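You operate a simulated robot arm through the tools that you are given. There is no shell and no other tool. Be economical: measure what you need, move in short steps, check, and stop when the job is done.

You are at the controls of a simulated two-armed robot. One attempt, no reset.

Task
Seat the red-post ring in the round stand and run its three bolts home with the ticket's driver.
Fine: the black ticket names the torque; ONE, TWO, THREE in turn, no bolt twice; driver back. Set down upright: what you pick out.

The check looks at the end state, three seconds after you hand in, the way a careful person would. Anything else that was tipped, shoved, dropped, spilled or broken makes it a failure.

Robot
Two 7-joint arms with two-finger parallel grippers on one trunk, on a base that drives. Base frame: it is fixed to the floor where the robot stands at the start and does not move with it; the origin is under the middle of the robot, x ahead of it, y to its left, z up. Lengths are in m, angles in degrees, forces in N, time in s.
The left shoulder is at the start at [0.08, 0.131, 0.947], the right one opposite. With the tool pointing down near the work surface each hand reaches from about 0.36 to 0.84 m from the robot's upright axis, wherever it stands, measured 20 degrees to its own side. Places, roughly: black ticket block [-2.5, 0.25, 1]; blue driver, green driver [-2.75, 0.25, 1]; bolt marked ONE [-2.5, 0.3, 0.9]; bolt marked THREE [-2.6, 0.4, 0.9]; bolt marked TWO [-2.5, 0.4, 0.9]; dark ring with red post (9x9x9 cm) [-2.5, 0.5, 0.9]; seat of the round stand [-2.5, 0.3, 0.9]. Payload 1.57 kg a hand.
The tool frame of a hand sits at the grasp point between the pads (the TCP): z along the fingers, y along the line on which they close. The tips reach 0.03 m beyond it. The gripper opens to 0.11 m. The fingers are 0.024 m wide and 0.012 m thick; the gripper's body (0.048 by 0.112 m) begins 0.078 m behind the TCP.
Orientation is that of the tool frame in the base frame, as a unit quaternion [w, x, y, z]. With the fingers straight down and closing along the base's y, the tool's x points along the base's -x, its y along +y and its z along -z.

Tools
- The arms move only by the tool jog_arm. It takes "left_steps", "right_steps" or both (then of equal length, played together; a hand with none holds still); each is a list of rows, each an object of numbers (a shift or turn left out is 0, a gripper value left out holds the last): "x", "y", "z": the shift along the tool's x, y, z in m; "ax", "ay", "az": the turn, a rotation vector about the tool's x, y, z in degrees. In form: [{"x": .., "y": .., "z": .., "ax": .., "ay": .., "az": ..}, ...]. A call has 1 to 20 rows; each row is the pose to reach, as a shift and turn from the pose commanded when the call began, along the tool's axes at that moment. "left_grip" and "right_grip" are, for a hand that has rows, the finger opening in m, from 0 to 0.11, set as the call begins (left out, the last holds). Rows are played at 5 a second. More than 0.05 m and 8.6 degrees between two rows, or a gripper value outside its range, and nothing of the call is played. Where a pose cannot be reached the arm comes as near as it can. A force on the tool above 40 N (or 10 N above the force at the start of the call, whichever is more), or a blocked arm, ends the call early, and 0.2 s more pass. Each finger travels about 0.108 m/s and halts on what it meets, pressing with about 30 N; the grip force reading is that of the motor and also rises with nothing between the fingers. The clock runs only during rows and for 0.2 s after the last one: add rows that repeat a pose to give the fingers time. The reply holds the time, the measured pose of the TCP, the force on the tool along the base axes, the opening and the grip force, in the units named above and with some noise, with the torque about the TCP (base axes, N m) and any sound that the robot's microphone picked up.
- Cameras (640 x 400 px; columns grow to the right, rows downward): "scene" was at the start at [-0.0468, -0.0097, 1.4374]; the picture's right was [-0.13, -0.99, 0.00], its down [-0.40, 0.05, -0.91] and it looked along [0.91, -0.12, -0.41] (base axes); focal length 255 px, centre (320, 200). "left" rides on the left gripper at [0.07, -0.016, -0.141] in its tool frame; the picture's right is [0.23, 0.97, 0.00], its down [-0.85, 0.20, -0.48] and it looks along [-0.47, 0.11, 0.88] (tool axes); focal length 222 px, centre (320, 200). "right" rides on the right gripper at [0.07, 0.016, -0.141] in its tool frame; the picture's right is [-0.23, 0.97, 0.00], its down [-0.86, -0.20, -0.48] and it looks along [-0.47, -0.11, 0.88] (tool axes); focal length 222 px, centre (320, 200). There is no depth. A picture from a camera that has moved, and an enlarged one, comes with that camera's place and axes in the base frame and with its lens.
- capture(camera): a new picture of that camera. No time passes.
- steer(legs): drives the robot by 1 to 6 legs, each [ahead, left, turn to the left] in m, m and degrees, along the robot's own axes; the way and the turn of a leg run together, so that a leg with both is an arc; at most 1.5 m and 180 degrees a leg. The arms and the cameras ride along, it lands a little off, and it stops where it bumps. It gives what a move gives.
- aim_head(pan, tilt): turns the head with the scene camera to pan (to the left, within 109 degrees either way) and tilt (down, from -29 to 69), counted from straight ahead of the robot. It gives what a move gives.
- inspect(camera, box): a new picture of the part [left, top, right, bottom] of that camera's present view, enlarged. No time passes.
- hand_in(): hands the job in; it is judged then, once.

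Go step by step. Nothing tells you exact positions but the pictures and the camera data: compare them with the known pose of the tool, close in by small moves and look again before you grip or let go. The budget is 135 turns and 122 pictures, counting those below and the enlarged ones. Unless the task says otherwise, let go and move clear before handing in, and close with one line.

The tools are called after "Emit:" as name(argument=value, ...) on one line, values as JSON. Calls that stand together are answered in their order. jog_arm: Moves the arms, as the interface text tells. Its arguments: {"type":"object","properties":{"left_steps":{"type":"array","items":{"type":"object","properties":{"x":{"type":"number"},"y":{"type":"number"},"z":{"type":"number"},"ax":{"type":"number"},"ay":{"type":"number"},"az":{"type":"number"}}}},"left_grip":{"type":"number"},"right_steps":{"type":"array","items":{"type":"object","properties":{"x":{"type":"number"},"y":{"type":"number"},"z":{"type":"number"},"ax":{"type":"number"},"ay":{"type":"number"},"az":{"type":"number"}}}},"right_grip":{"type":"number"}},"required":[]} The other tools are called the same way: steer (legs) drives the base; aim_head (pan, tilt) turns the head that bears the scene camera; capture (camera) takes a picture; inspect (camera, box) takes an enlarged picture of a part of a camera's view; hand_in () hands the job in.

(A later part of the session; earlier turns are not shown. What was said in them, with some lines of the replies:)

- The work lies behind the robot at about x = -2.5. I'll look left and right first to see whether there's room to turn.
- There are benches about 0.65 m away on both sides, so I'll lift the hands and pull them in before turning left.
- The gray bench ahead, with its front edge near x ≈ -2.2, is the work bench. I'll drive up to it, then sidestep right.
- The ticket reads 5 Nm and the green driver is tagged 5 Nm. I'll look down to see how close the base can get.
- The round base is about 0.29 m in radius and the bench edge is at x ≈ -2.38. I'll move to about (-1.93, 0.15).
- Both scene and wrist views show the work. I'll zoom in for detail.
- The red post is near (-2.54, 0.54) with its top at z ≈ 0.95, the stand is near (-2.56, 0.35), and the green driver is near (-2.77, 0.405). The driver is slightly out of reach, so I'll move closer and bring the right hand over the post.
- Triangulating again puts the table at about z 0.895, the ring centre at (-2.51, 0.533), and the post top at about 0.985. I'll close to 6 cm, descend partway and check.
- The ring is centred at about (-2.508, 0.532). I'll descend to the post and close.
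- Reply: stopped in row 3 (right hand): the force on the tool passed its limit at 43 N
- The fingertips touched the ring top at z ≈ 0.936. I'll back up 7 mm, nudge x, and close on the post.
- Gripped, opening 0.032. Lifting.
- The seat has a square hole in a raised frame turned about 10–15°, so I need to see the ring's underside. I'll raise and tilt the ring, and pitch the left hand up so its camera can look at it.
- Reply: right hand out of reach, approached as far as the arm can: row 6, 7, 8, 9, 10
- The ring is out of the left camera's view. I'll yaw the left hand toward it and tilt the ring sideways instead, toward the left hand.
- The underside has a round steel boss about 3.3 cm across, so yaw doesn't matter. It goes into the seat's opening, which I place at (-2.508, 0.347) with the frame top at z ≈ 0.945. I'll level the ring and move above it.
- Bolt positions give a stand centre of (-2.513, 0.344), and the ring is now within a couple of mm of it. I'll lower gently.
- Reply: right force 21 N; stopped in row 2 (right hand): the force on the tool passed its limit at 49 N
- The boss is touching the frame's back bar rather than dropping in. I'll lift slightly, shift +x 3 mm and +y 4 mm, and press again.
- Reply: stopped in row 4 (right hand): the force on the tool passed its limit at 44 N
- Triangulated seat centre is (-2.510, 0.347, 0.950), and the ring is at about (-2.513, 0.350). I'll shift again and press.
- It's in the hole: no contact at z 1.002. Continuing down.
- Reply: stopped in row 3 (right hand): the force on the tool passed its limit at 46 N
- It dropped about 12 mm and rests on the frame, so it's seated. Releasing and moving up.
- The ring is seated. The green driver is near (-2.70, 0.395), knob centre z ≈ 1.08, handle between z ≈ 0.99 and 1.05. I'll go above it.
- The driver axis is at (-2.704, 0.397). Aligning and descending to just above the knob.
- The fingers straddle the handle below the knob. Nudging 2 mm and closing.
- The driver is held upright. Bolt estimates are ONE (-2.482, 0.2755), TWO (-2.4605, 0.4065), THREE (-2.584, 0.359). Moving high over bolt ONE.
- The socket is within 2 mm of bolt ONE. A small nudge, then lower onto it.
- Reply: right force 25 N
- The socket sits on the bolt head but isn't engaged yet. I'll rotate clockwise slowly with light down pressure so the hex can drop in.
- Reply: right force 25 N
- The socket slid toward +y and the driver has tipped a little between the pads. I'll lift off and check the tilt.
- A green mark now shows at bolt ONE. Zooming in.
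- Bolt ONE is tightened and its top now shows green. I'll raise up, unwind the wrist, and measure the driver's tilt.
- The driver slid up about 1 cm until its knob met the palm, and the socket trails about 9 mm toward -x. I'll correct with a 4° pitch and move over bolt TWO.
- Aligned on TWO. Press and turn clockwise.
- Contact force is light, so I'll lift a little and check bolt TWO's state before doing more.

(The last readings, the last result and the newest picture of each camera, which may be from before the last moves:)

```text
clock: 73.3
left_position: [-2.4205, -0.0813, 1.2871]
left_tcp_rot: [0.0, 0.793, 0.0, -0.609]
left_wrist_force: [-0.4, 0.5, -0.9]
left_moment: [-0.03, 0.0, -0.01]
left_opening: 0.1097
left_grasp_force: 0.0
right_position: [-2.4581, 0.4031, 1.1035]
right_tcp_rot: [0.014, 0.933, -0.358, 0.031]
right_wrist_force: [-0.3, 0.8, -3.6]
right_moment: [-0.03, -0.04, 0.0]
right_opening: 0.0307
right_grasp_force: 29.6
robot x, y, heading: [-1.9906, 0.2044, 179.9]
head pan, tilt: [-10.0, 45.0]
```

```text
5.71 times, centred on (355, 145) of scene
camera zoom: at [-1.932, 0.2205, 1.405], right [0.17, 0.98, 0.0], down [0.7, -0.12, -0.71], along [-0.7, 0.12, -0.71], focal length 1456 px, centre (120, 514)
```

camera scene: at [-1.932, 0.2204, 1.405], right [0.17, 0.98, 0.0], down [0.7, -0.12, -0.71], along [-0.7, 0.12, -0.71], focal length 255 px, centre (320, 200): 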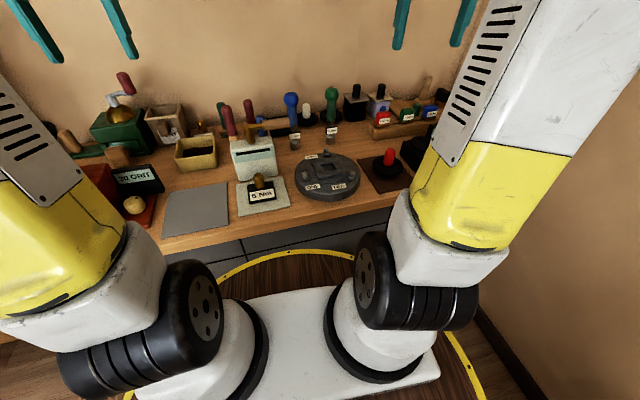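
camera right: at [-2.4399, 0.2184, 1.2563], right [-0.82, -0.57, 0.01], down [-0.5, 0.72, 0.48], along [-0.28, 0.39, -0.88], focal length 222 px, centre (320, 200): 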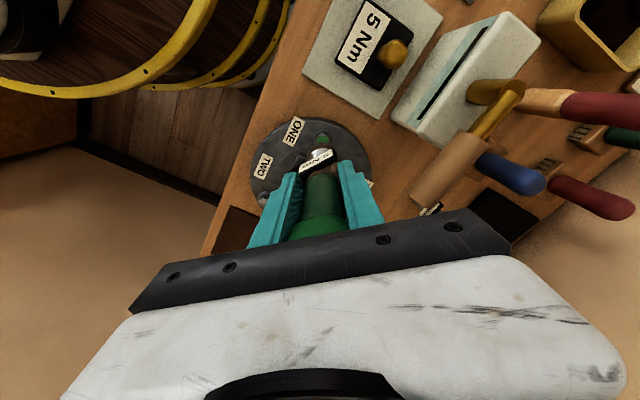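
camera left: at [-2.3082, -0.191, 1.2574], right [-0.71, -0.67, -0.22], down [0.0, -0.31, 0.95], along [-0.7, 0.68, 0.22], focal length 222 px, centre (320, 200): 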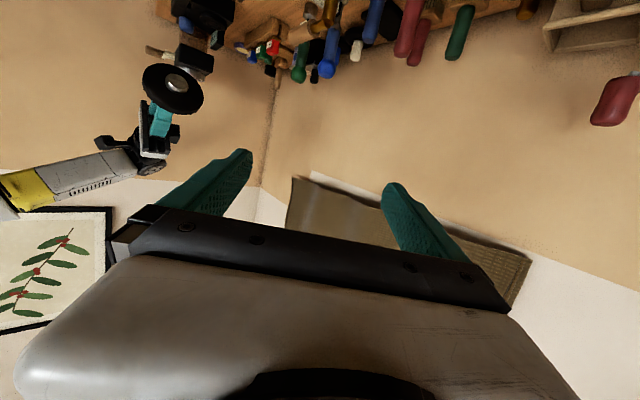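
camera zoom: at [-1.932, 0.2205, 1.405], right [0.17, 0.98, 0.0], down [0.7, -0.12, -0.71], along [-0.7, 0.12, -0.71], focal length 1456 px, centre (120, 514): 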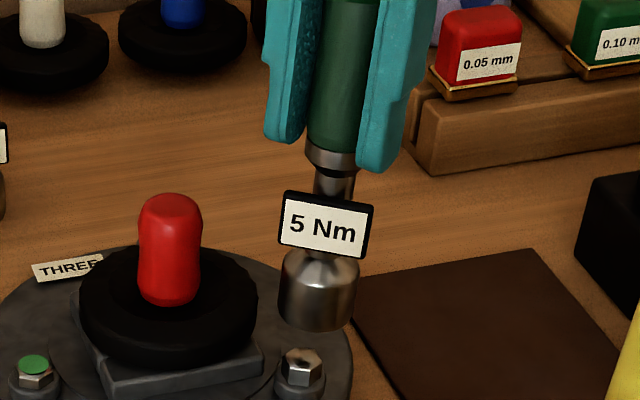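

Not driven yet; the socket is about 4.5 mm off to +y at this yaw. I'll correct, press harder, and read the force before turning.

Emit:
jog_arm(right_steps=[{"x": 0.0018, "y": 0.004, "z": 0.008}, {"x": 0.001, "y": 0.004, "z": 0.018}, {"x": 0.0005, "y": 0.004, "z": 0.026}, {"x": 0.0, "y": 0.004, "z": 0.031}, {"x": 0.0, "y": 0.004, "z": 0.034}])

Emit:
inspect(camera="scene", box=[310, 110, 400, 180])

```text
clock: 74.5
left_position: [-2.4189, -0.0816, 1.2896]
left_tcp_rot: [-0.001, 0.794, -0.001, -0.608]
left_wrist_force: [0.1, -0.2, 0.3]
left_moment: [0.02, -0.02, -0.01]
left_opening: 0.1099
left_grasp_force: 0.1
right_position: [-2.462, 0.3996, 1.0721]
right_tcp_rot: [0.014, 0.933, -0.358, 0.029]
right_wrist_force: [2.6, 1.8, 26.9]
right_moment: [0.54, 0.07, 0.0]
right_opening: 0.0308
right_grasp_force: 29.6
robot x, y, heading: [-1.9955, 0.2069, 179.9]
head pan, tilt: [-10.0, 45.0]
```

```text
5.71 times, centred on (355, 145) of scene
camera zoom: at [-1.931, 0.2203, 1.405], right [0.17, 0.98, 0.0], down [0.7, -0.12, -0.71], along [-0.7, 0.12, -0.71], focal length 1456 px, centre (120, 514)
```

zoom: 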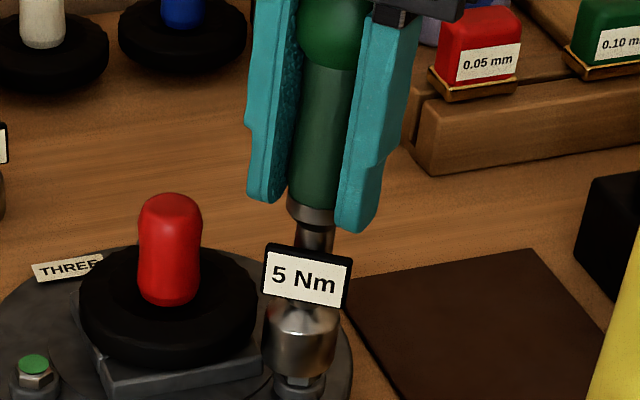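

Good 30 N contact, socket centred on TWO. Turning clockwise.

Emit:
jog_arm(right_steps=[{"az": 6, "ax": -0.4}, {"az": 12, "ax": -0.8, "z": 0.001}, {"az": 18, "ax": -1.2, "z": 0.001}, {"az": 24, "ax": -1.6, "z": 0.002}, {"az": 30, "ax": -2, "z": 0.002}, {"az": 36, "ax": -2.4, "z": 0.003}, {"az": 42, "ax": -2.8, "z": 0.003}])

Emit:
inspect(camera="scene", box=[310, 110, 400, 180])

```text
clock: 76.1
left_position: [-2.4194, -0.0814, 1.2886]
left_tcp_rot: [0.0, 0.793, 0.0, -0.609]
left_wrist_force: [-0.3, 0.4, 0.6]
left_moment: [0.02, -0.01, -0.02]
left_opening: 0.1099
left_grasp_force: 0.0
right_position: [-2.4628, 0.3979, 1.0683]
right_tcp_rot: [0.026, 0.741, -0.671, 0.024]
right_wrist_force: [-8.5, -2.1, 25.8]
right_moment: [0.28, 1.09, 0.2]
right_opening: 0.0311
right_grasp_force: 30.3
robot x, y, heading: [-1.9908, 0.2043, 180.0]
head pan, tilt: [-10.0, 45.0]
```

```text
5.71 times, centred on (355, 145) of scene
camera zoom: at [-1.9317, 0.2201, 1.405], right [0.17, 0.98, 0.0], down [0.7, -0.12, -0.71], along [-0.7, 0.12, -0.71], focal length 1456 px, centre (120, 514)
```

zoom: 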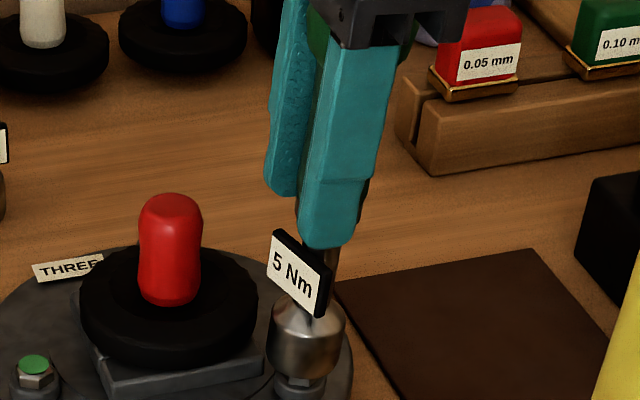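

Emit:
jog_arm(right_steps=[{"z": -0.015}, {"z": -0.035}, {"z": -0.035}])

Emit:
inspect(camera="scene", box=[310, 110, 400, 180])

Emit:
capture(camera="scene")

```text
clock: 76.9
left_position: [-2.421, -0.0811, 1.2904]
left_tcp_rot: [0.0, 0.793, 0.0, -0.609]
left_wrist_force: [-0.4, 0.9, -0.1]
left_moment: [0.02, 0.01, 0.0]
left_opening: 0.11
left_grasp_force: 0.1
right_position: [-2.4617, 0.4027, 1.1]
right_tcp_rot: [0.025, 0.742, -0.67, 0.027]
right_wrist_force: [0.3, 1.0, -2.8]
right_moment: [0.0, 0.02, -0.01]
right_opening: 0.0307
right_grasp_force: 30.1
robot x, y, heading: [-1.9903, 0.2054, 179.6]
head pan, tilt: [-10.0, 45.0]
```

```text
5.71 times, centred on (355, 145) of scene
camera zoom: at [-1.9319, 0.2205, 1.405], right [0.17, 0.98, 0.0], down [0.7, -0.12, -0.71], along [-0.7, 0.12, -0.71], focal length 1456 px, centre (120, 514)
```

zoom: 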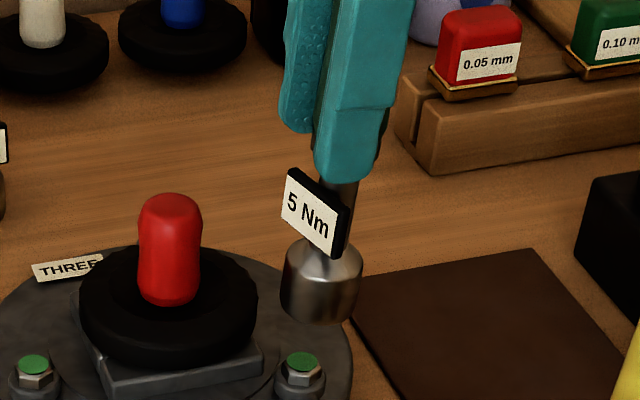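

```text
53 pictures are left
camera scene: at [-1.9319, 0.2205, 1.405], right [0.17, 0.98, 0.0], down [0.7, -0.12, -0.71], along [-0.7, 0.12, -0.71], focal length 255 px, centre (320, 200)
```

scene: 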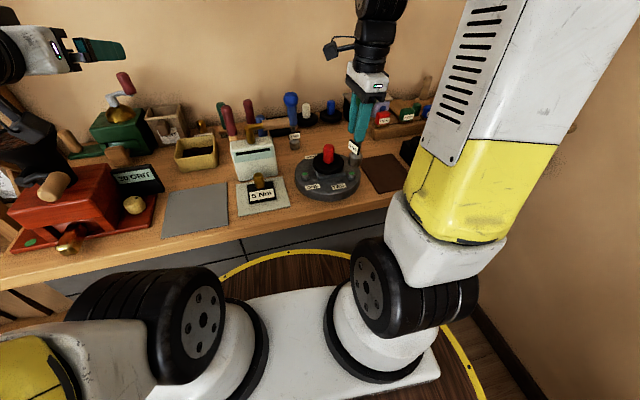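

TWO is green. Now rise and unwind the wrist, then go on to THREE at about (-2.584, 0.359).

Emit:
jog_arm(right_steps=[{"z": -0.03}, {"z": -0.06}, {"z": -0.08, "az": -8, "ax": 0.5}, {"z": -0.08, "az": -16, "ax": 1}, {"z": -0.08, "az": -24, "ax": 1.6}, {"z": -0.08, "az": -32, "ax": 2.2}, {"z": -0.08, "az": -40, "ax": 2.8}, {"z": -0.08, "az": -48, "ax": 3.3}, {"z": -0.08, "az": -56, "ax": 3.9}, {"z": -0.08, "az": -64, "ax": 4.4}, {"z": -0.08, "az": -72, "ax": 5}, {"z": -0.08, "az": -80, "ax": 5.6}, {"z": -0.08, "az": -84, "ax": 5.9}, {"z": -0.08, "az": -84, "ax": 5.9}])

Emit:
inspect(camera="scene", box=[310, 60, 430, 160])

Emit:
inspect(camera="right", box=[240, 100, 400, 240])

```text
clock: 79.9
left_position: [-2.4203, -0.0814, 1.2894]
left_tcp_rot: [0.0, 0.793, -0.001, -0.609]
left_wrist_force: [-0.9, 0.5, -0.3]
left_moment: [0.03, 0.0, -0.03]
left_opening: 0.11
left_grasp_force: 0.1
right_position: [-2.4618, 0.4069, 1.182]
right_tcp_rot: [0.0, 0.999, 0.001, 0.034]
right_wrist_force: [-0.3, 0.5, -3.9]
right_moment: [0.0, -0.05, 0.02]
right_opening: 0.0308
right_grasp_force: 30.0
robot x, y, heading: [-1.9917, 0.2048, 179.9]
head pan, tilt: [-10.0, 45.0]
```

```text
4.00 times, centred on (370, 110) of scene
camera zoom: at [-1.932, 0.2205, 1.405], right [0.17, 0.98, 0.0], down [0.7, -0.12, -0.71], along [-0.7, 0.12, -0.71], focal length 1019 px, centre (120, 560)
```

zoom: 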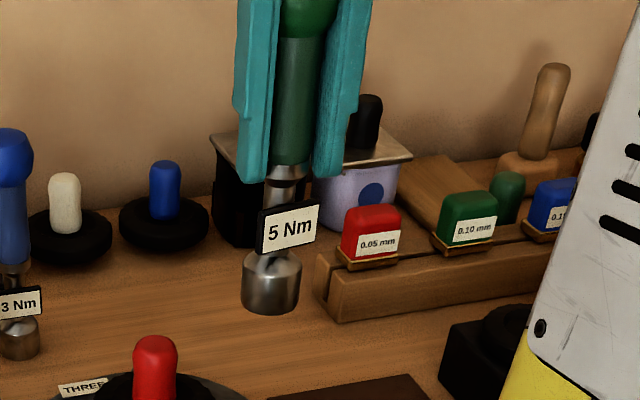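

```text
2.86 times, centred on (320, 170) of right
camera zoom: at [-2.4015, 0.3927, 1.3295], right [-0.22, -0.97, -0.01], down [-0.89, 0.2, 0.42], along [-0.41, 0.11, -0.91], focal length 635 px, centre (320, 286)
```

zoom: 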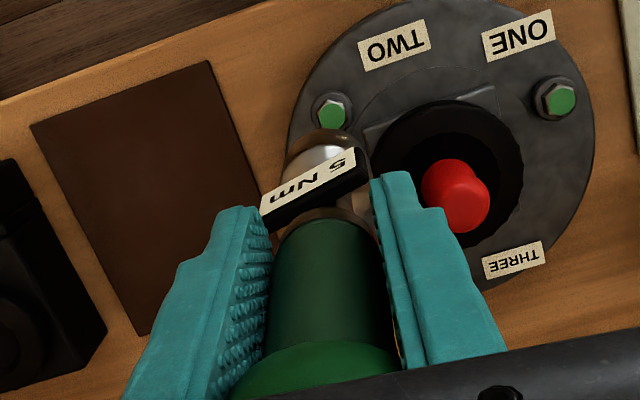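

TWO and ONE are green. The driver leans a few degrees along x, so I'll pitch 4° more and move above THREE.

Emit:
jog_arm(right_steps=[{"z": -0.02, "ay": 2}, {"z": -0.023, "ay": 4, "x": -0.03, "y": 0.012}, {"z": -0.025, "ay": 4, "x": -0.06, "y": 0.025}, {"z": -0.027, "ay": 4, "x": -0.09, "y": 0.038}, {"z": -0.029, "ay": 4, "x": -0.122, "y": 0.051}, {"z": 0.01, "ay": 4, "x": -0.125, "y": 0.051}, {"z": 0.04, "ay": 4, "x": -0.127, "y": 0.051}, {"z": 0.04, "ay": 4, "x": -0.127, "y": 0.051}])

Emit:
inspect(camera="scene", box=[280, 80, 380, 160])

Emit:
inspect(camera="right", box=[240, 100, 400, 240])

```text
clock: 81.7
left_position: [-2.4203, -0.0817, 1.2895]
left_tcp_rot: [0.0, 0.794, 0.0, -0.609]
left_wrist_force: [0.1, 0.0, -0.3]
left_moment: [-0.01, 0.0, 0.0]
left_opening: 0.11
left_grasp_force: 0.0
right_position: [-2.5865, 0.3558, 1.1327]
right_tcp_rot: [0.0, 0.998, 0.0, 0.069]
right_wrist_force: [-0.3, 0.4, -3.2]
right_moment: [0.01, -0.04, 0.01]
right_opening: 0.0307
right_grasp_force: 29.9
robot x, y, heading: [-1.9924, 0.2062, 179.9]
head pan, tilt: [-10.0, 45.0]
```

```text
5.00 times, centred on (330, 120) of scene
camera zoom: at [-1.9321, 0.2205, 1.405], right [0.17, 0.98, 0.0], down [0.7, -0.12, -0.71], along [-0.7, 0.12, -0.71], focal length 1274 px, centre (270, 600)
```

zoom: 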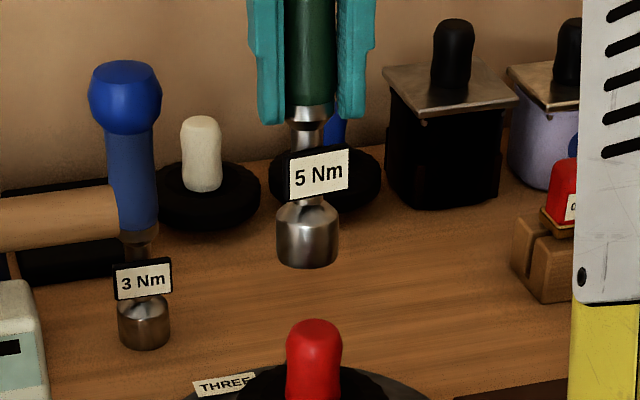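

```text
2.86 times, centred on (320, 170) of right
camera zoom: at [-2.5359, 0.3418, 1.2838], right [-0.22, -0.97, -0.03], down [-0.91, 0.2, 0.36], along [-0.34, 0.11, -0.93], focal length 635 px, centre (320, 286)
```

zoom: 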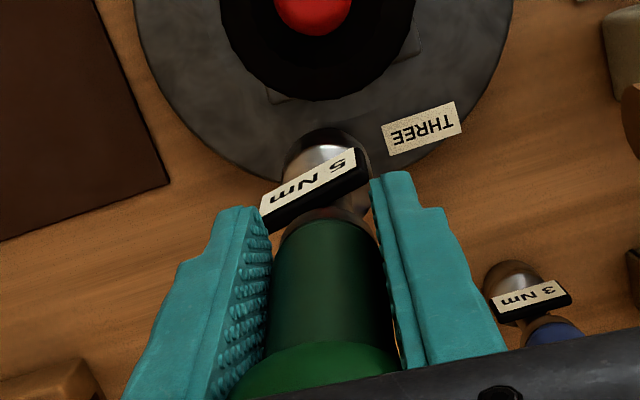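

Emit:
inspect(camera="right", box=[290, 120, 350, 160])

```text
10.00 times, centred on (320, 140) of right
camera zoom: at [-2.5359, 0.3418, 1.2838], right [-0.22, -0.97, -0.03], down [-0.91, 0.2, 0.36], along [-0.34, 0.11, -0.93], focal length 2221 px, centre (320, 800)
```

zoom: 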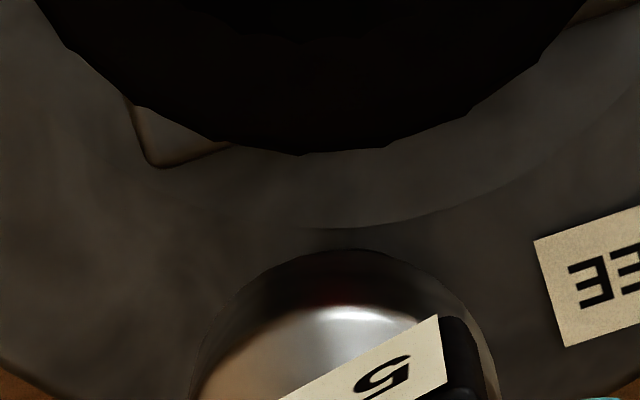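

Wrist and scene views put the socket within about 3 mm of THREE. Lowering straight down to contact.

Emit:
jog_arm(right_steps=[{"x": -0.002, "z": 0.015}, {"x": -0.004, "z": 0.03}, {"x": -0.0063, "z": 0.045}, {"x": -0.0073, "z": 0.052}, {"x": -0.008, "z": 0.057}, {"x": -0.0084, "z": 0.06}])

Emit:
inspect(camera="right", box=[260, 90, 400, 190])

Emit:
inspect(camera="scene", box=[280, 90, 380, 170])

```text
clock: 83.1
left_position: [-2.4218, -0.0801, 1.2893]
left_tcp_rot: [-0.001, 0.794, -0.001, -0.608]
left_wrist_force: [0.4, 0.3, -0.6]
left_moment: [-0.04, 0.0, 0.03]
left_opening: 0.11
left_grasp_force: 0.0
right_position: [-2.586, 0.3539, 1.0724]
right_tcp_rot: [0.001, 0.998, 0.001, 0.069]
right_wrist_force: [0.6, 0.4, -3.5]
right_moment: [0.0, -0.04, 0.01]
right_opening: 0.0311
right_grasp_force: 30.1
robot x, y, heading: [-1.9923, 0.2049, 180.0]
head pan, tilt: [-10.0, 45.0]
```

```text
4.00 times, centred on (330, 140) of right
camera zoom: at [-2.5362, 0.3409, 1.2236], right [-0.22, -0.97, -0.03], down [-0.91, 0.2, 0.36], along [-0.34, 0.11, -0.93], focal length 888 px, centre (280, 440)
```

zoom: 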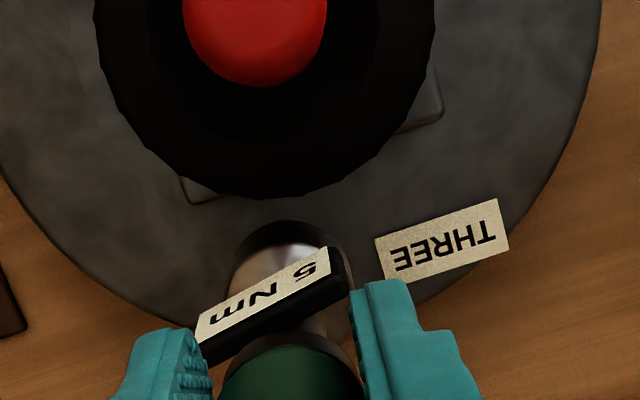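

```text
5.00 times, centred on (330, 130) of scene
camera zoom: at [-1.932, 0.2205, 1.405], right [0.17, 0.98, 0.0], down [0.7, -0.12, -0.71], along [-0.7, 0.12, -0.71], focal length 1274 px, centre (270, 550)
```

zoom: 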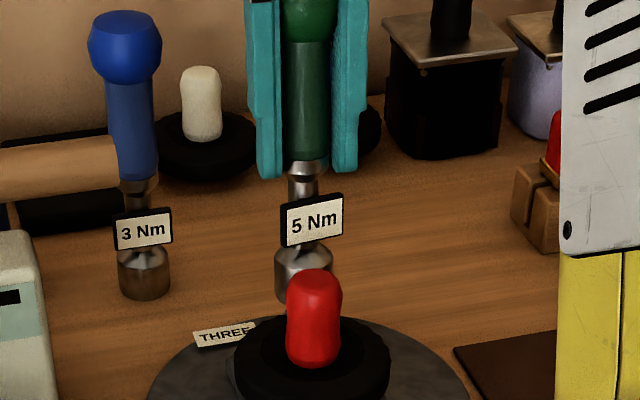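

Emit:
jog_arm(right_steps=[{"y": -0.0015, "x": -0.0005, "z": 0.002}, {"y": -0.0015, "x": -0.0005, "z": 0.004}, {"y": -0.0015, "x": -0.001, "z": 0.006}])

```text
clock: 83.9
left_position: [-2.4197, -0.0804, 1.289]
left_tcp_rot: [0.0, 0.793, 0.0, -0.609]
left_wrist_force: [-0.1, 0.6, -0.2]
left_moment: [0.0, -0.01, -0.02]
left_opening: 0.1102
left_grasp_force: 0.0
right_position: [-2.586, 0.3569, 1.0696]
right_tcp_rot: [0.0, 0.998, 0.001, 0.066]
right_wrist_force: [1.4, 0.3, 25.4]
right_moment: [0.1, 0.17, 0.06]
right_opening: 0.0312
right_grasp_force: 30.4
robot x, y, heading: [-1.9935, 0.2053, 179.9]
head pan, tilt: [-10.0, 45.0]
```

Contact with 29 N and low side moment. Turning clockwise about the vertical.

Emit:
jog_arm(right_steps=[{"az": 6, "ax": -0.8}, {"az": 12, "ax": -1.6, "z": 0.001}, {"az": 18, "ax": -2.4, "z": 0.001}, {"az": 24, "ax": -3.3, "z": 0.002}, {"az": 30, "ax": -4.1, "z": 0.002}, {"az": 36, "ax": -4.9, "z": 0.003}, {"az": 42, "ax": -5.8, "z": 0.003}])

Emit:
inspect(camera="right", box=[260, 90, 400, 190])

```text
clock: 85.5
left_position: [-2.4193, -0.0813, 1.2891]
left_tcp_rot: [-0.001, 0.793, -0.001, -0.609]
left_wrist_force: [-0.3, -0.7, 0.7]
left_moment: [-0.01, -0.01, -0.02]
left_opening: 0.1104
left_grasp_force: 0.1
right_position: [-2.5864, 0.3573, 1.0647]
right_tcp_rot: [0.025, 0.93, -0.362, 0.064]
right_wrist_force: [-5.3, -6.9, 20.7]
right_moment: [-0.47, 0.76, 0.15]
right_opening: 0.031
right_grasp_force: 29.7
robot x, y, heading: [-1.9936, 0.2017, 179.7]
head pan, tilt: [-10.0, 45.0]
```

```text
4.00 times, centred on (330, 140) of right
camera zoom: at [-2.5593, 0.3135, 1.2149], right [-0.82, -0.57, -0.03], down [-0.54, 0.76, 0.36], along [-0.18, 0.31, -0.93], focal length 888 px, centre (280, 440)
```

zoom: 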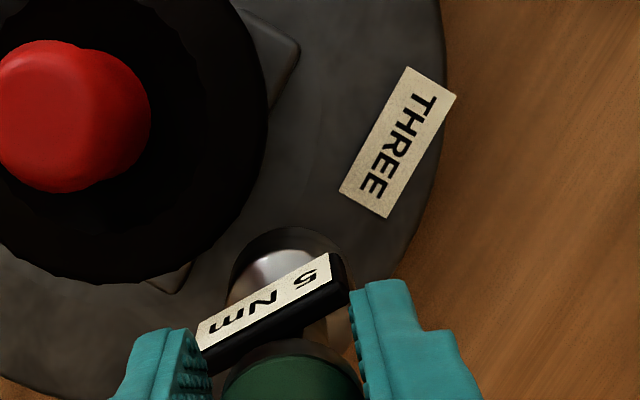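

Emit:
jog_arm(right_steps=[{"z": -0.015}, {"z": -0.04}, {"z": -0.07}, {"z": -0.1}])

Emit:
inspect(camera="right", box=[220, 90, 420, 215])

```text
clock: 86.5
left_position: [-2.4211, -0.0812, 1.289]
left_tcp_rot: [0.0, 0.793, -0.001, -0.609]
left_wrist_force: [-0.2, 0.0, -0.3]
left_moment: [0.03, 0.0, 0.01]
left_opening: 0.11
left_grasp_force: 0.0
right_position: [-2.5962, 0.3685, 1.1616]
right_tcp_rot: [0.025, 0.93, -0.361, 0.066]
right_wrist_force: [0.1, 0.8, -4.0]
right_moment: [-0.01, -0.04, 0.01]
right_opening: 0.0308
right_grasp_force: 30.4
robot x, y, heading: [-1.992, 0.2031, 179.5]
head pan, tilt: [-10.0, 45.0]
```

```text
3.20 times, centred on (320, 152) of right
camera zoom: at [-2.5697, 0.3236, 1.3117], right [-0.82, -0.57, -0.03], down [-0.54, 0.76, 0.36], along [-0.18, 0.31, -0.93], focal length 711 px, centre (320, 352)
```

zoom: 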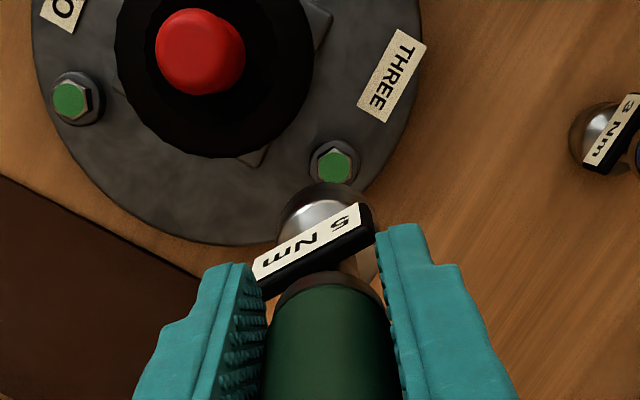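

All three bolts are green. Unwinding, then carrying the driver back above its spot at about (-2.704, 0.396).

Emit:
jog_arm(right_steps=[{"az": -7, "ax": 0.9}, {"az": -14, "ax": 1.9}, {"az": -21, "ax": 2.9}, {"az": -28, "ax": 3.9}, {"az": -35, "ax": 4.8}, {"az": -42, "ax": 5.8}, {"az": -42, "ax": 5.8}])

Emit:
jog_arm(right_steps=[{"x": -0.035, "y": -0.009, "z": -0.005}, {"x": -0.07, "y": -0.018, "z": -0.01}, {"x": -0.107, "y": -0.026, "z": -0.015}, {"x": -0.107, "y": -0.026, "z": -0.015}])

Emit:
inspect(camera="scene", box=[270, 50, 390, 140])

Emit:
inspect(camera="right", box=[220, 90, 420, 215])

```text
clock: 88.1
left_position: [-2.4207, -0.082, 1.2883]
left_tcp_rot: [0.0, 0.793, 0.0, -0.609]
left_wrist_force: [0.9, 0.2, -0.2]
left_moment: [0.0, 0.0, 0.04]
left_opening: 0.11
left_grasp_force: 0.0
right_position: [-2.5962, 0.3656, 1.1633]
right_tcp_rot: [0.0, 0.998, 0.002, 0.069]
right_wrist_force: [-0.7, -0.6, -4.1]
right_moment: [0.0, -0.02, 0.0]
right_opening: 0.0309
right_grasp_force: 30.0
robot x, y, heading: [-1.9933, 0.2043, 179.8]
head pan, tilt: [-10.0, 45.0]
```

```text
clock: 89.1
left_position: [-2.4197, -0.0806, 1.2875]
left_tcp_rot: [0.0, 0.793, 0.0, -0.609]
left_wrist_force: [0.0, -0.9, 0.1]
left_moment: [0.03, 0.0, 0.01]
left_opening: 0.1101
left_grasp_force: 0.1
right_position: [-2.7056, 0.3936, 1.1596]
right_tcp_rot: [0.002, 0.998, 0.0, 0.07]
right_wrist_force: [0.3, -0.4, -3.1]
right_moment: [-0.01, -0.05, -0.05]
right_opening: 0.0308
right_grasp_force: 30.3
robot x, y, heading: [-1.99, 0.2048, 179.9]
head pan, tilt: [-10.0, 45.0]
```

```text
4.44 times, centred on (330, 95) of scene
camera zoom: at [-1.9322, 0.2205, 1.405], right [0.17, 0.98, 0.0], down [0.7, -0.12, -0.71], along [-0.7, 0.12, -0.71], focal length 1132 px, centre (276, 667)
```

zoom: 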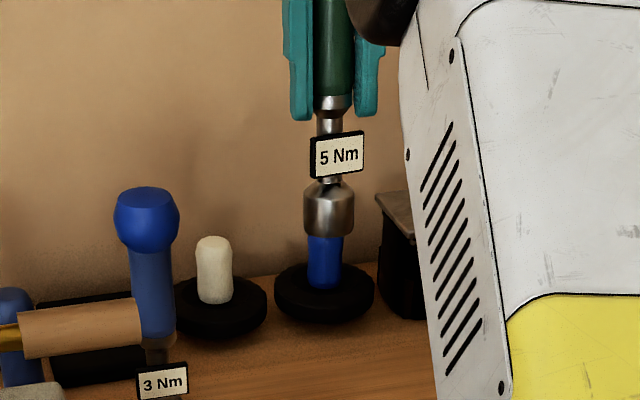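

```text
3.20 times, centred on (320, 152) of right
camera zoom: at [-2.6555, 0.3796, 1.3107], right [-0.22, -0.97, -0.03], down [-0.91, 0.2, 0.35], along [-0.34, 0.11, -0.93], focal length 711 px, centre (320, 352)
```

zoom: 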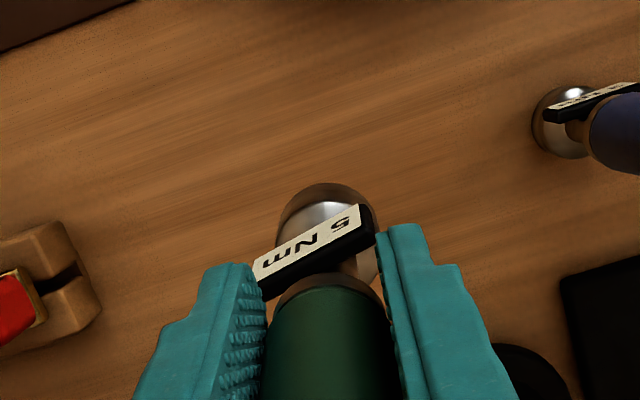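

Aligned over its original spot with nothing in the way. Lowering to just above the table.

Emit:
jog_arm(right_steps=[{"x": -0.004, "y": 0.001, "z": 0.035}, {"x": -0.009, "y": 0.001, "z": 0.07}, {"x": -0.014, "y": 0.001, "z": 0.1}, {"x": -0.0165, "y": 0.001, "z": 0.12}, {"x": -0.0175, "y": 0.001, "z": 0.127}])

Emit:
inspect(camera="scene", box=[270, 60, 390, 160])

```text
clock: 90.3
left_position: [-2.42, -0.0807, 1.2887]
left_tcp_rot: [0.0, 0.793, 0.0, -0.609]
left_wrist_force: [0.1, -0.7, 0.4]
left_moment: [0.03, 0.0, -0.01]
left_opening: 0.1101
left_grasp_force: 0.1
right_position: [-2.7064, 0.3902, 1.0332]
right_tcp_rot: [0.001, 0.998, -0.001, 0.069]
right_wrist_force: [-0.3, 0.2, -3.8]
right_moment: [-0.02, -0.02, -0.01]
right_opening: 0.0307
right_grasp_force: 30.5
robot x, y, heading: [-1.9939, 0.2036, 180.0]
head pan, tilt: [-10.0, 45.0]
```

```text
4.00 times, centred on (330, 110) of scene
camera zoom: at [-1.9321, 0.2205, 1.405], right [0.17, 0.98, 0.0], down [0.7, -0.12, -0.71], along [-0.7, 0.12, -0.71], focal length 1019 px, centre (280, 560)
```

zoom: 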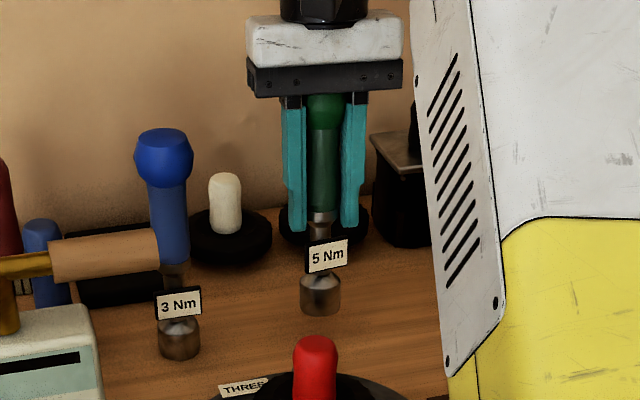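

Emit:
jog_arm(right_steps=[{"y": -0.003, "x": -0.001, "z": 0.005}, {"y": -0.003, "x": -0.0015, "z": 0.01}, {"y": -0.003, "x": -0.002, "z": 0.013}, {"y": -0.003, "x": -0.002, "z": 0.015}, {"y": -0.003, "x": -0.0025, "z": 0.017}])

Emit:
inspect(camera="scene", box=[270, 60, 390, 160])

```text
clock: 91.5
left_position: [-2.4196, -0.0807, 1.289]
left_tcp_rot: [0.0, 0.794, 0.0, -0.608]
left_wrist_force: [-0.4, 0.1, 0.1]
left_moment: [0.04, 0.01, 0.05]
left_opening: 0.11
left_grasp_force: 0.1
right_position: [-2.7055, 0.3941, 1.0193]
right_tcp_rot: [0.001, 0.998, 0.001, 0.068]
right_wrist_force: [-0.6, -0.8, -3.6]
right_moment: [-0.01, -0.05, -0.01]
right_opening: 0.0311
right_grasp_force: 30.2
robot x, y, heading: [-1.9907, 0.2004, 180.1]
head pan, tilt: [-10.0, 45.0]
```

```text
4.00 times, centred on (330, 110) of scene
camera zoom: at [-1.9321, 0.2205, 1.405], right [0.17, 0.98, 0.0], down [0.7, -0.12, -0.71], along [-0.7, 0.12, -0.71], focal length 1019 px, centre (280, 560)
```

zoom: 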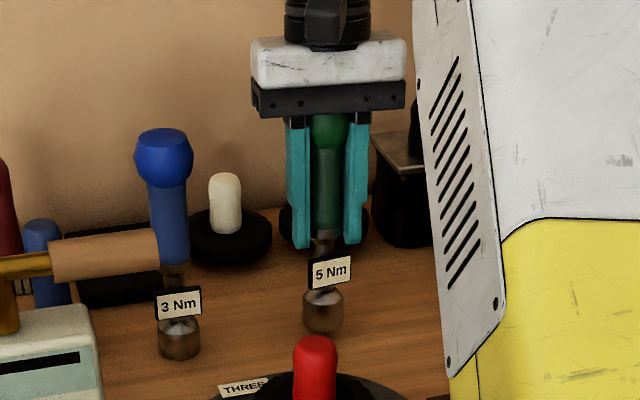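

Emit:
jog_arm(right_steps=[{"x": -0.0005, "z": 0.002}, {"x": -0.0005, "z": 0.004}, {"x": -0.001, "z": 0.005}])

```text
clock: 92.3
left_position: [-2.4209, -0.0812, 1.29]
left_tcp_rot: [0.0, 0.794, 0.0, -0.608]
left_wrist_force: [-0.1, 0.3, 0.3]
left_moment: [-0.03, -0.03, -0.02]
left_opening: 0.11
left_grasp_force: 0.1
right_position: [-2.7045, 0.3942, 1.0117]
right_tcp_rot: [0.0, 0.998, 0.0, 0.069]
right_wrist_force: [-0.5, -0.2, -3.9]
right_moment: [0.03, -0.02, 0.0]
right_opening: 0.0308
right_grasp_force: 29.8
robot x, y, heading: [-1.9937, 0.2049, 179.8]
head pan, tilt: [-10.0, 45.0]
```

Emit:
jog_arm(right_steps=[{"x": -0.0003, "z": 0.002}, {"x": -0.0005, "z": 0.004}, {"x": -0.0008, "z": 0.006}, {"x": -0.001, "z": 0.008}])

Emit:
inspect(camera="scene", box=[270, 60, 390, 160])

```text
clock: 93.3
left_position: [-2.4192, -0.0811, 1.29]
left_tcp_rot: [-0.001, 0.793, -0.001, -0.609]
left_wrist_force: [0.5, 0.3, -0.3]
left_moment: [-0.01, 0.05, 0.01]
left_opening: 0.1099
left_grasp_force: 0.1
right_position: [-2.7054, 0.3937, 1.0074]
right_tcp_rot: [0.0, 0.998, 0.001, 0.066]
right_wrist_force: [1.4, -0.6, 26.8]
right_moment: [0.12, 0.3, 0.07]
right_opening: 0.0305
right_grasp_force: 30.1
robot x, y, heading: [-1.9914, 0.205, 180.1]
head pan, tilt: [-10.0, 45.0]
```

```text
4.00 times, centred on (330, 110) of scene
camera zoom: at [-1.9309, 0.2202, 1.405], right [0.17, 0.98, 0.0], down [0.7, -0.12, -0.71], along [-0.7, 0.12, -0.71], focal length 1019 px, centre (280, 560)
```

zoom: 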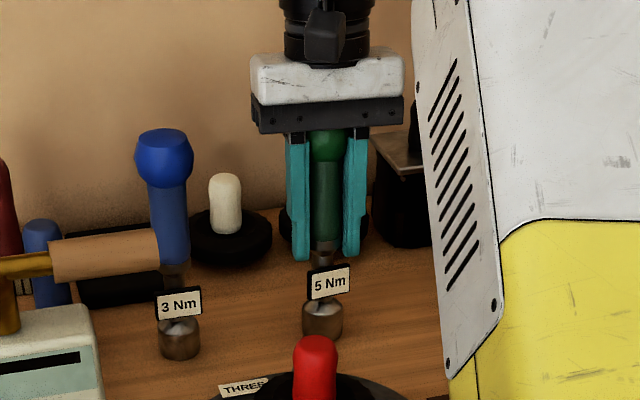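

The driver stands on the table. Easing the pressure, then opening.

Emit:
jog_arm(right_steps=[{"z": -0.0012}, {"z": -0.0012}])

Emit:
jog_arm(right_grip=0.04, right_steps=[{"z": 0}, {"z": 0}])

Emit:
jog_arm(right_grip=0.085, right_steps=[{"z": 0}, {"z": 0}, {"z": 0}])

Emit:
inspect(camera="scene", box=[270, 60, 390, 160])

```text
clock: 93.9
left_position: [-2.4204, -0.0814, 1.2897]
left_tcp_rot: [-0.001, 0.793, -0.001, -0.609]
left_wrist_force: [0.0, 0.2, 0.0]
left_moment: [-0.03, 0.02, 0.0]
left_opening: 0.1102
left_grasp_force: 0.0
right_position: [-2.7049, 0.3922, 1.0061]
right_tcp_rot: [0.0, 0.998, 0.001, 0.068]
right_wrist_force: [-2.7, -0.7, 21.6]
right_moment: [0.14, 0.73, 0.03]
right_opening: 0.03
right_grasp_force: 30.1
robot x, y, heading: [-1.995, 0.2031, 179.8]
head pan, tilt: [-10.0, 45.0]
```

```text
clock: 94.5
left_position: [-2.4195, -0.0814, 1.2892]
left_tcp_rot: [0.001, 0.794, 0.0, -0.608]
left_wrist_force: [-0.2, -0.6, 0.7]
left_moment: [0.01, 0.0, -0.01]
left_opening: 0.1098
left_grasp_force: 0.1
right_position: [-2.7029, 0.3939, 1.0049]
right_tcp_rot: [0.0, 0.998, 0.0, 0.07]
right_wrist_force: [-0.6, -0.1, 8.0]
right_moment: [0.02, 0.2, 0.02]
right_opening: 0.0398
right_grasp_force: 0.1
robot x, y, heading: [-1.9924, 0.2001, 179.9]
head pan, tilt: [-10.0, 45.0]
```

```text
clock: 95.3
left_position: [-2.4205, -0.0813, 1.2888]
left_tcp_rot: [0.0, 0.794, 0.0, -0.608]
left_wrist_force: [-0.3, 0.1, -0.2]
left_moment: [0.02, -0.04, 0.01]
left_opening: 0.1098
left_grasp_force: 0.1
right_position: [-2.7042, 0.3936, 1.006]
right_tcp_rot: [0.0, 0.998, 0.001, 0.069]
right_wrist_force: [-0.3, 1.2, 1.2]
right_moment: [-0.01, 0.05, 0.02]
right_opening: 0.0853
right_grasp_force: 0.0
robot x, y, heading: [-1.9929, 0.2039, 180.1]
head pan, tilt: [-10.0, 45.0]
```

```text
4.00 times, centred on (330, 110) of scene
camera zoom: at [-1.9319, 0.2205, 1.405], right [0.17, 0.98, 0.0], down [0.7, -0.12, -0.71], along [-0.7, 0.12, -0.71], focal length 1019 px, centre (280, 560)
```

zoom: 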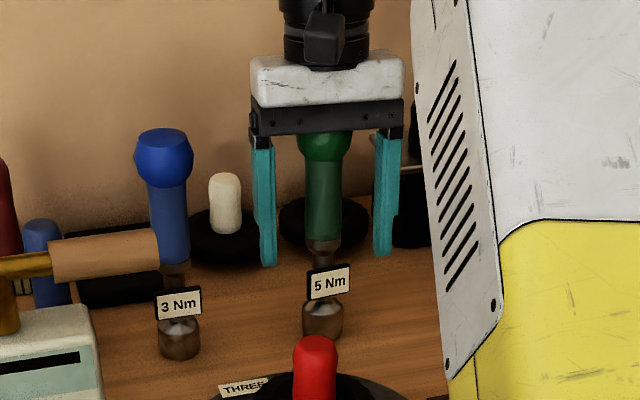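

The driver stands free. Retracting straight up.

Emit:
jog_arm(right_steps=[{"z": -0.01, "x": 0.0014}, {"z": -0.03, "x": 0.004}, {"z": -0.06, "x": 0.0083}, {"z": -0.1, "x": 0.0139}, {"z": -0.14, "x": 0.0195}, {"z": -0.18, "x": 0.025}, {"z": -0.2, "x": 0.028}])

Emit:
inspect(camera="scene", box=[240, 60, 400, 190])

Emit:
capture(camera="right")

```text
clock: 96.9
left_position: [-2.4223, -0.0818, 1.2898]
left_tcp_rot: [0.001, 0.793, 0.0, -0.61]
left_wrist_force: [0.1, 0.1, -0.8]
left_moment: [0.0, -0.02, 0.01]
left_opening: 0.11
left_grasp_force: 0.0
right_position: [-2.7031, 0.3959, 1.188]
right_tcp_rot: [-0.001, 0.998, 0.001, 0.068]
right_wrist_force: [0.8, 0.4, 0.1]
right_moment: [-0.03, 0.01, -0.04]
right_opening: 0.0848
right_grasp_force: 0.2
right hand out of reach, approached as far as the arm can: row 7
robot x, y, heading: [-1.9929, 0.2054, 179.8]
head pan, tilt: [-10.0, 45.0]
```

```text
3.08 times, centred on (320, 125) of scene
camera zoom: at [-1.932, 0.2204, 1.405], right [0.17, 0.98, 0.0], down [0.7, -0.12, -0.71], along [-0.7, 0.12, -0.71], focal length 784 px, centre (320, 431)
```

zoom: 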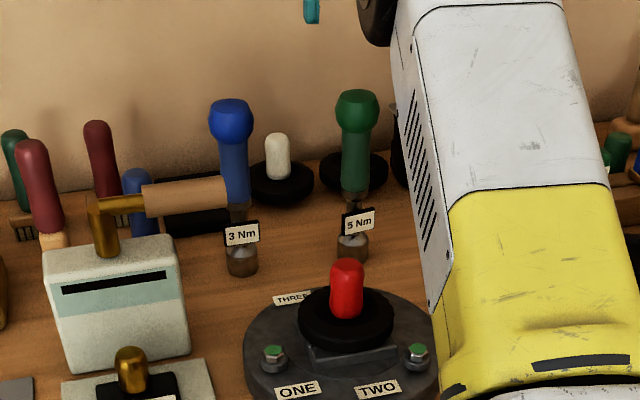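

```text
36 pictures are left
camera right: at [-2.6524, 0.381, 1.3384], right [-0.22, -0.97, -0.03], down [-0.91, 0.2, 0.36], along [-0.34, 0.11, -0.93], focal length 222 px, centre (320, 200)
```

right: 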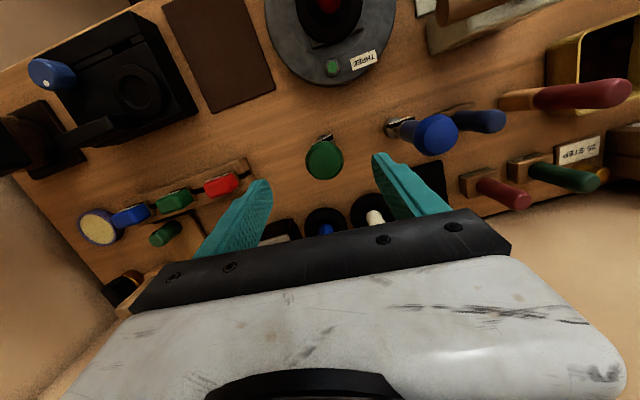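

The driver is back upright in its place. I'll pull the hand back and take a final check of the ring and bolts.

Emit:
jog_arm(right_steps=[{"x": 0.04, "ay": -2}, {"x": 0.08, "ay": -4}, {"x": 0.12, "ay": -6}, {"x": 0.16, "y": -0.03, "ay": -8}, {"x": 0.2, "y": -0.06, "ay": -8}, {"x": 0.2, "y": -0.1, "ay": -8}])

Emit:
inspect(camera="scene", box=[270, 70, 390, 190])

Emit:
inspect(camera="right", box=[340, 20, 560, 200])

```text
clock: 98.3
left_position: [-2.421, -0.0824, 1.2888]
left_tcp_rot: [0.0, 0.794, 0.0, -0.608]
left_wrist_force: [-0.6, -0.6, 0.2]
left_moment: [-0.03, 0.02, -0.01]
left_opening: 0.11
left_grasp_force: 0.0
right_position: [-2.5048, 0.4946, 1.2176]
right_tcp_rot: [0.0, 1.0, 0.001, -0.001]
right_wrist_force: [0.0, -1.1, 0.5]
right_moment: [0.0, 0.02, 0.0]
right_opening: 0.0851
right_grasp_force: 0.1
robot x, y, heading: [-1.9933, 0.2067, 179.9]
head pan, tilt: [-10.0, 45.0]
```

```text
3.33 times, centred on (330, 130) of scene
camera zoom: at [-1.9317, 0.2201, 1.405], right [0.17, 0.98, 0.0], down [0.7, -0.12, -0.71], along [-0.7, 0.12, -0.71], focal length 849 px, centre (287, 433)
```

zoom: 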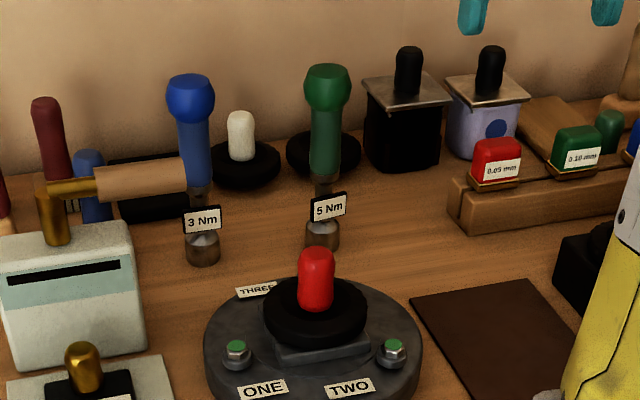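

```text
2.22 times, centred on (450, 110) of right
camera zoom: at [-2.4343, 0.4805, 1.3591], right [-0.23, -0.97, 0.0], down [-0.85, 0.2, 0.48], along [-0.47, 0.11, -0.88], focal length 494 px, centre (31, 400)
```

zoom: 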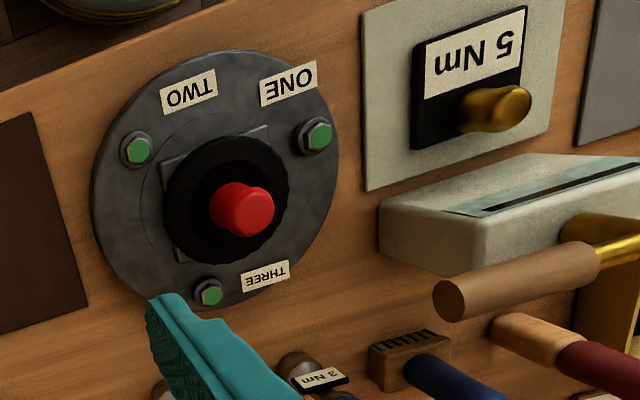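

The ring is seated level, all three bolts show green, the 5 Nm driver stands back at its place, and both hands are clear. Handing in.

Emit:
hand_in()

```text
The job is handed in.
```

The red-post ring is seated in the round stand. Bolts ONE, TWO and THREE were run home in order with the 5 Nm (green) driver named on the black ticket, and all three now show green. TWO needed a second go because its first turn didn't engage the bolt. The driver is back upright in its place, and nothing else on the bench looked disturbed.
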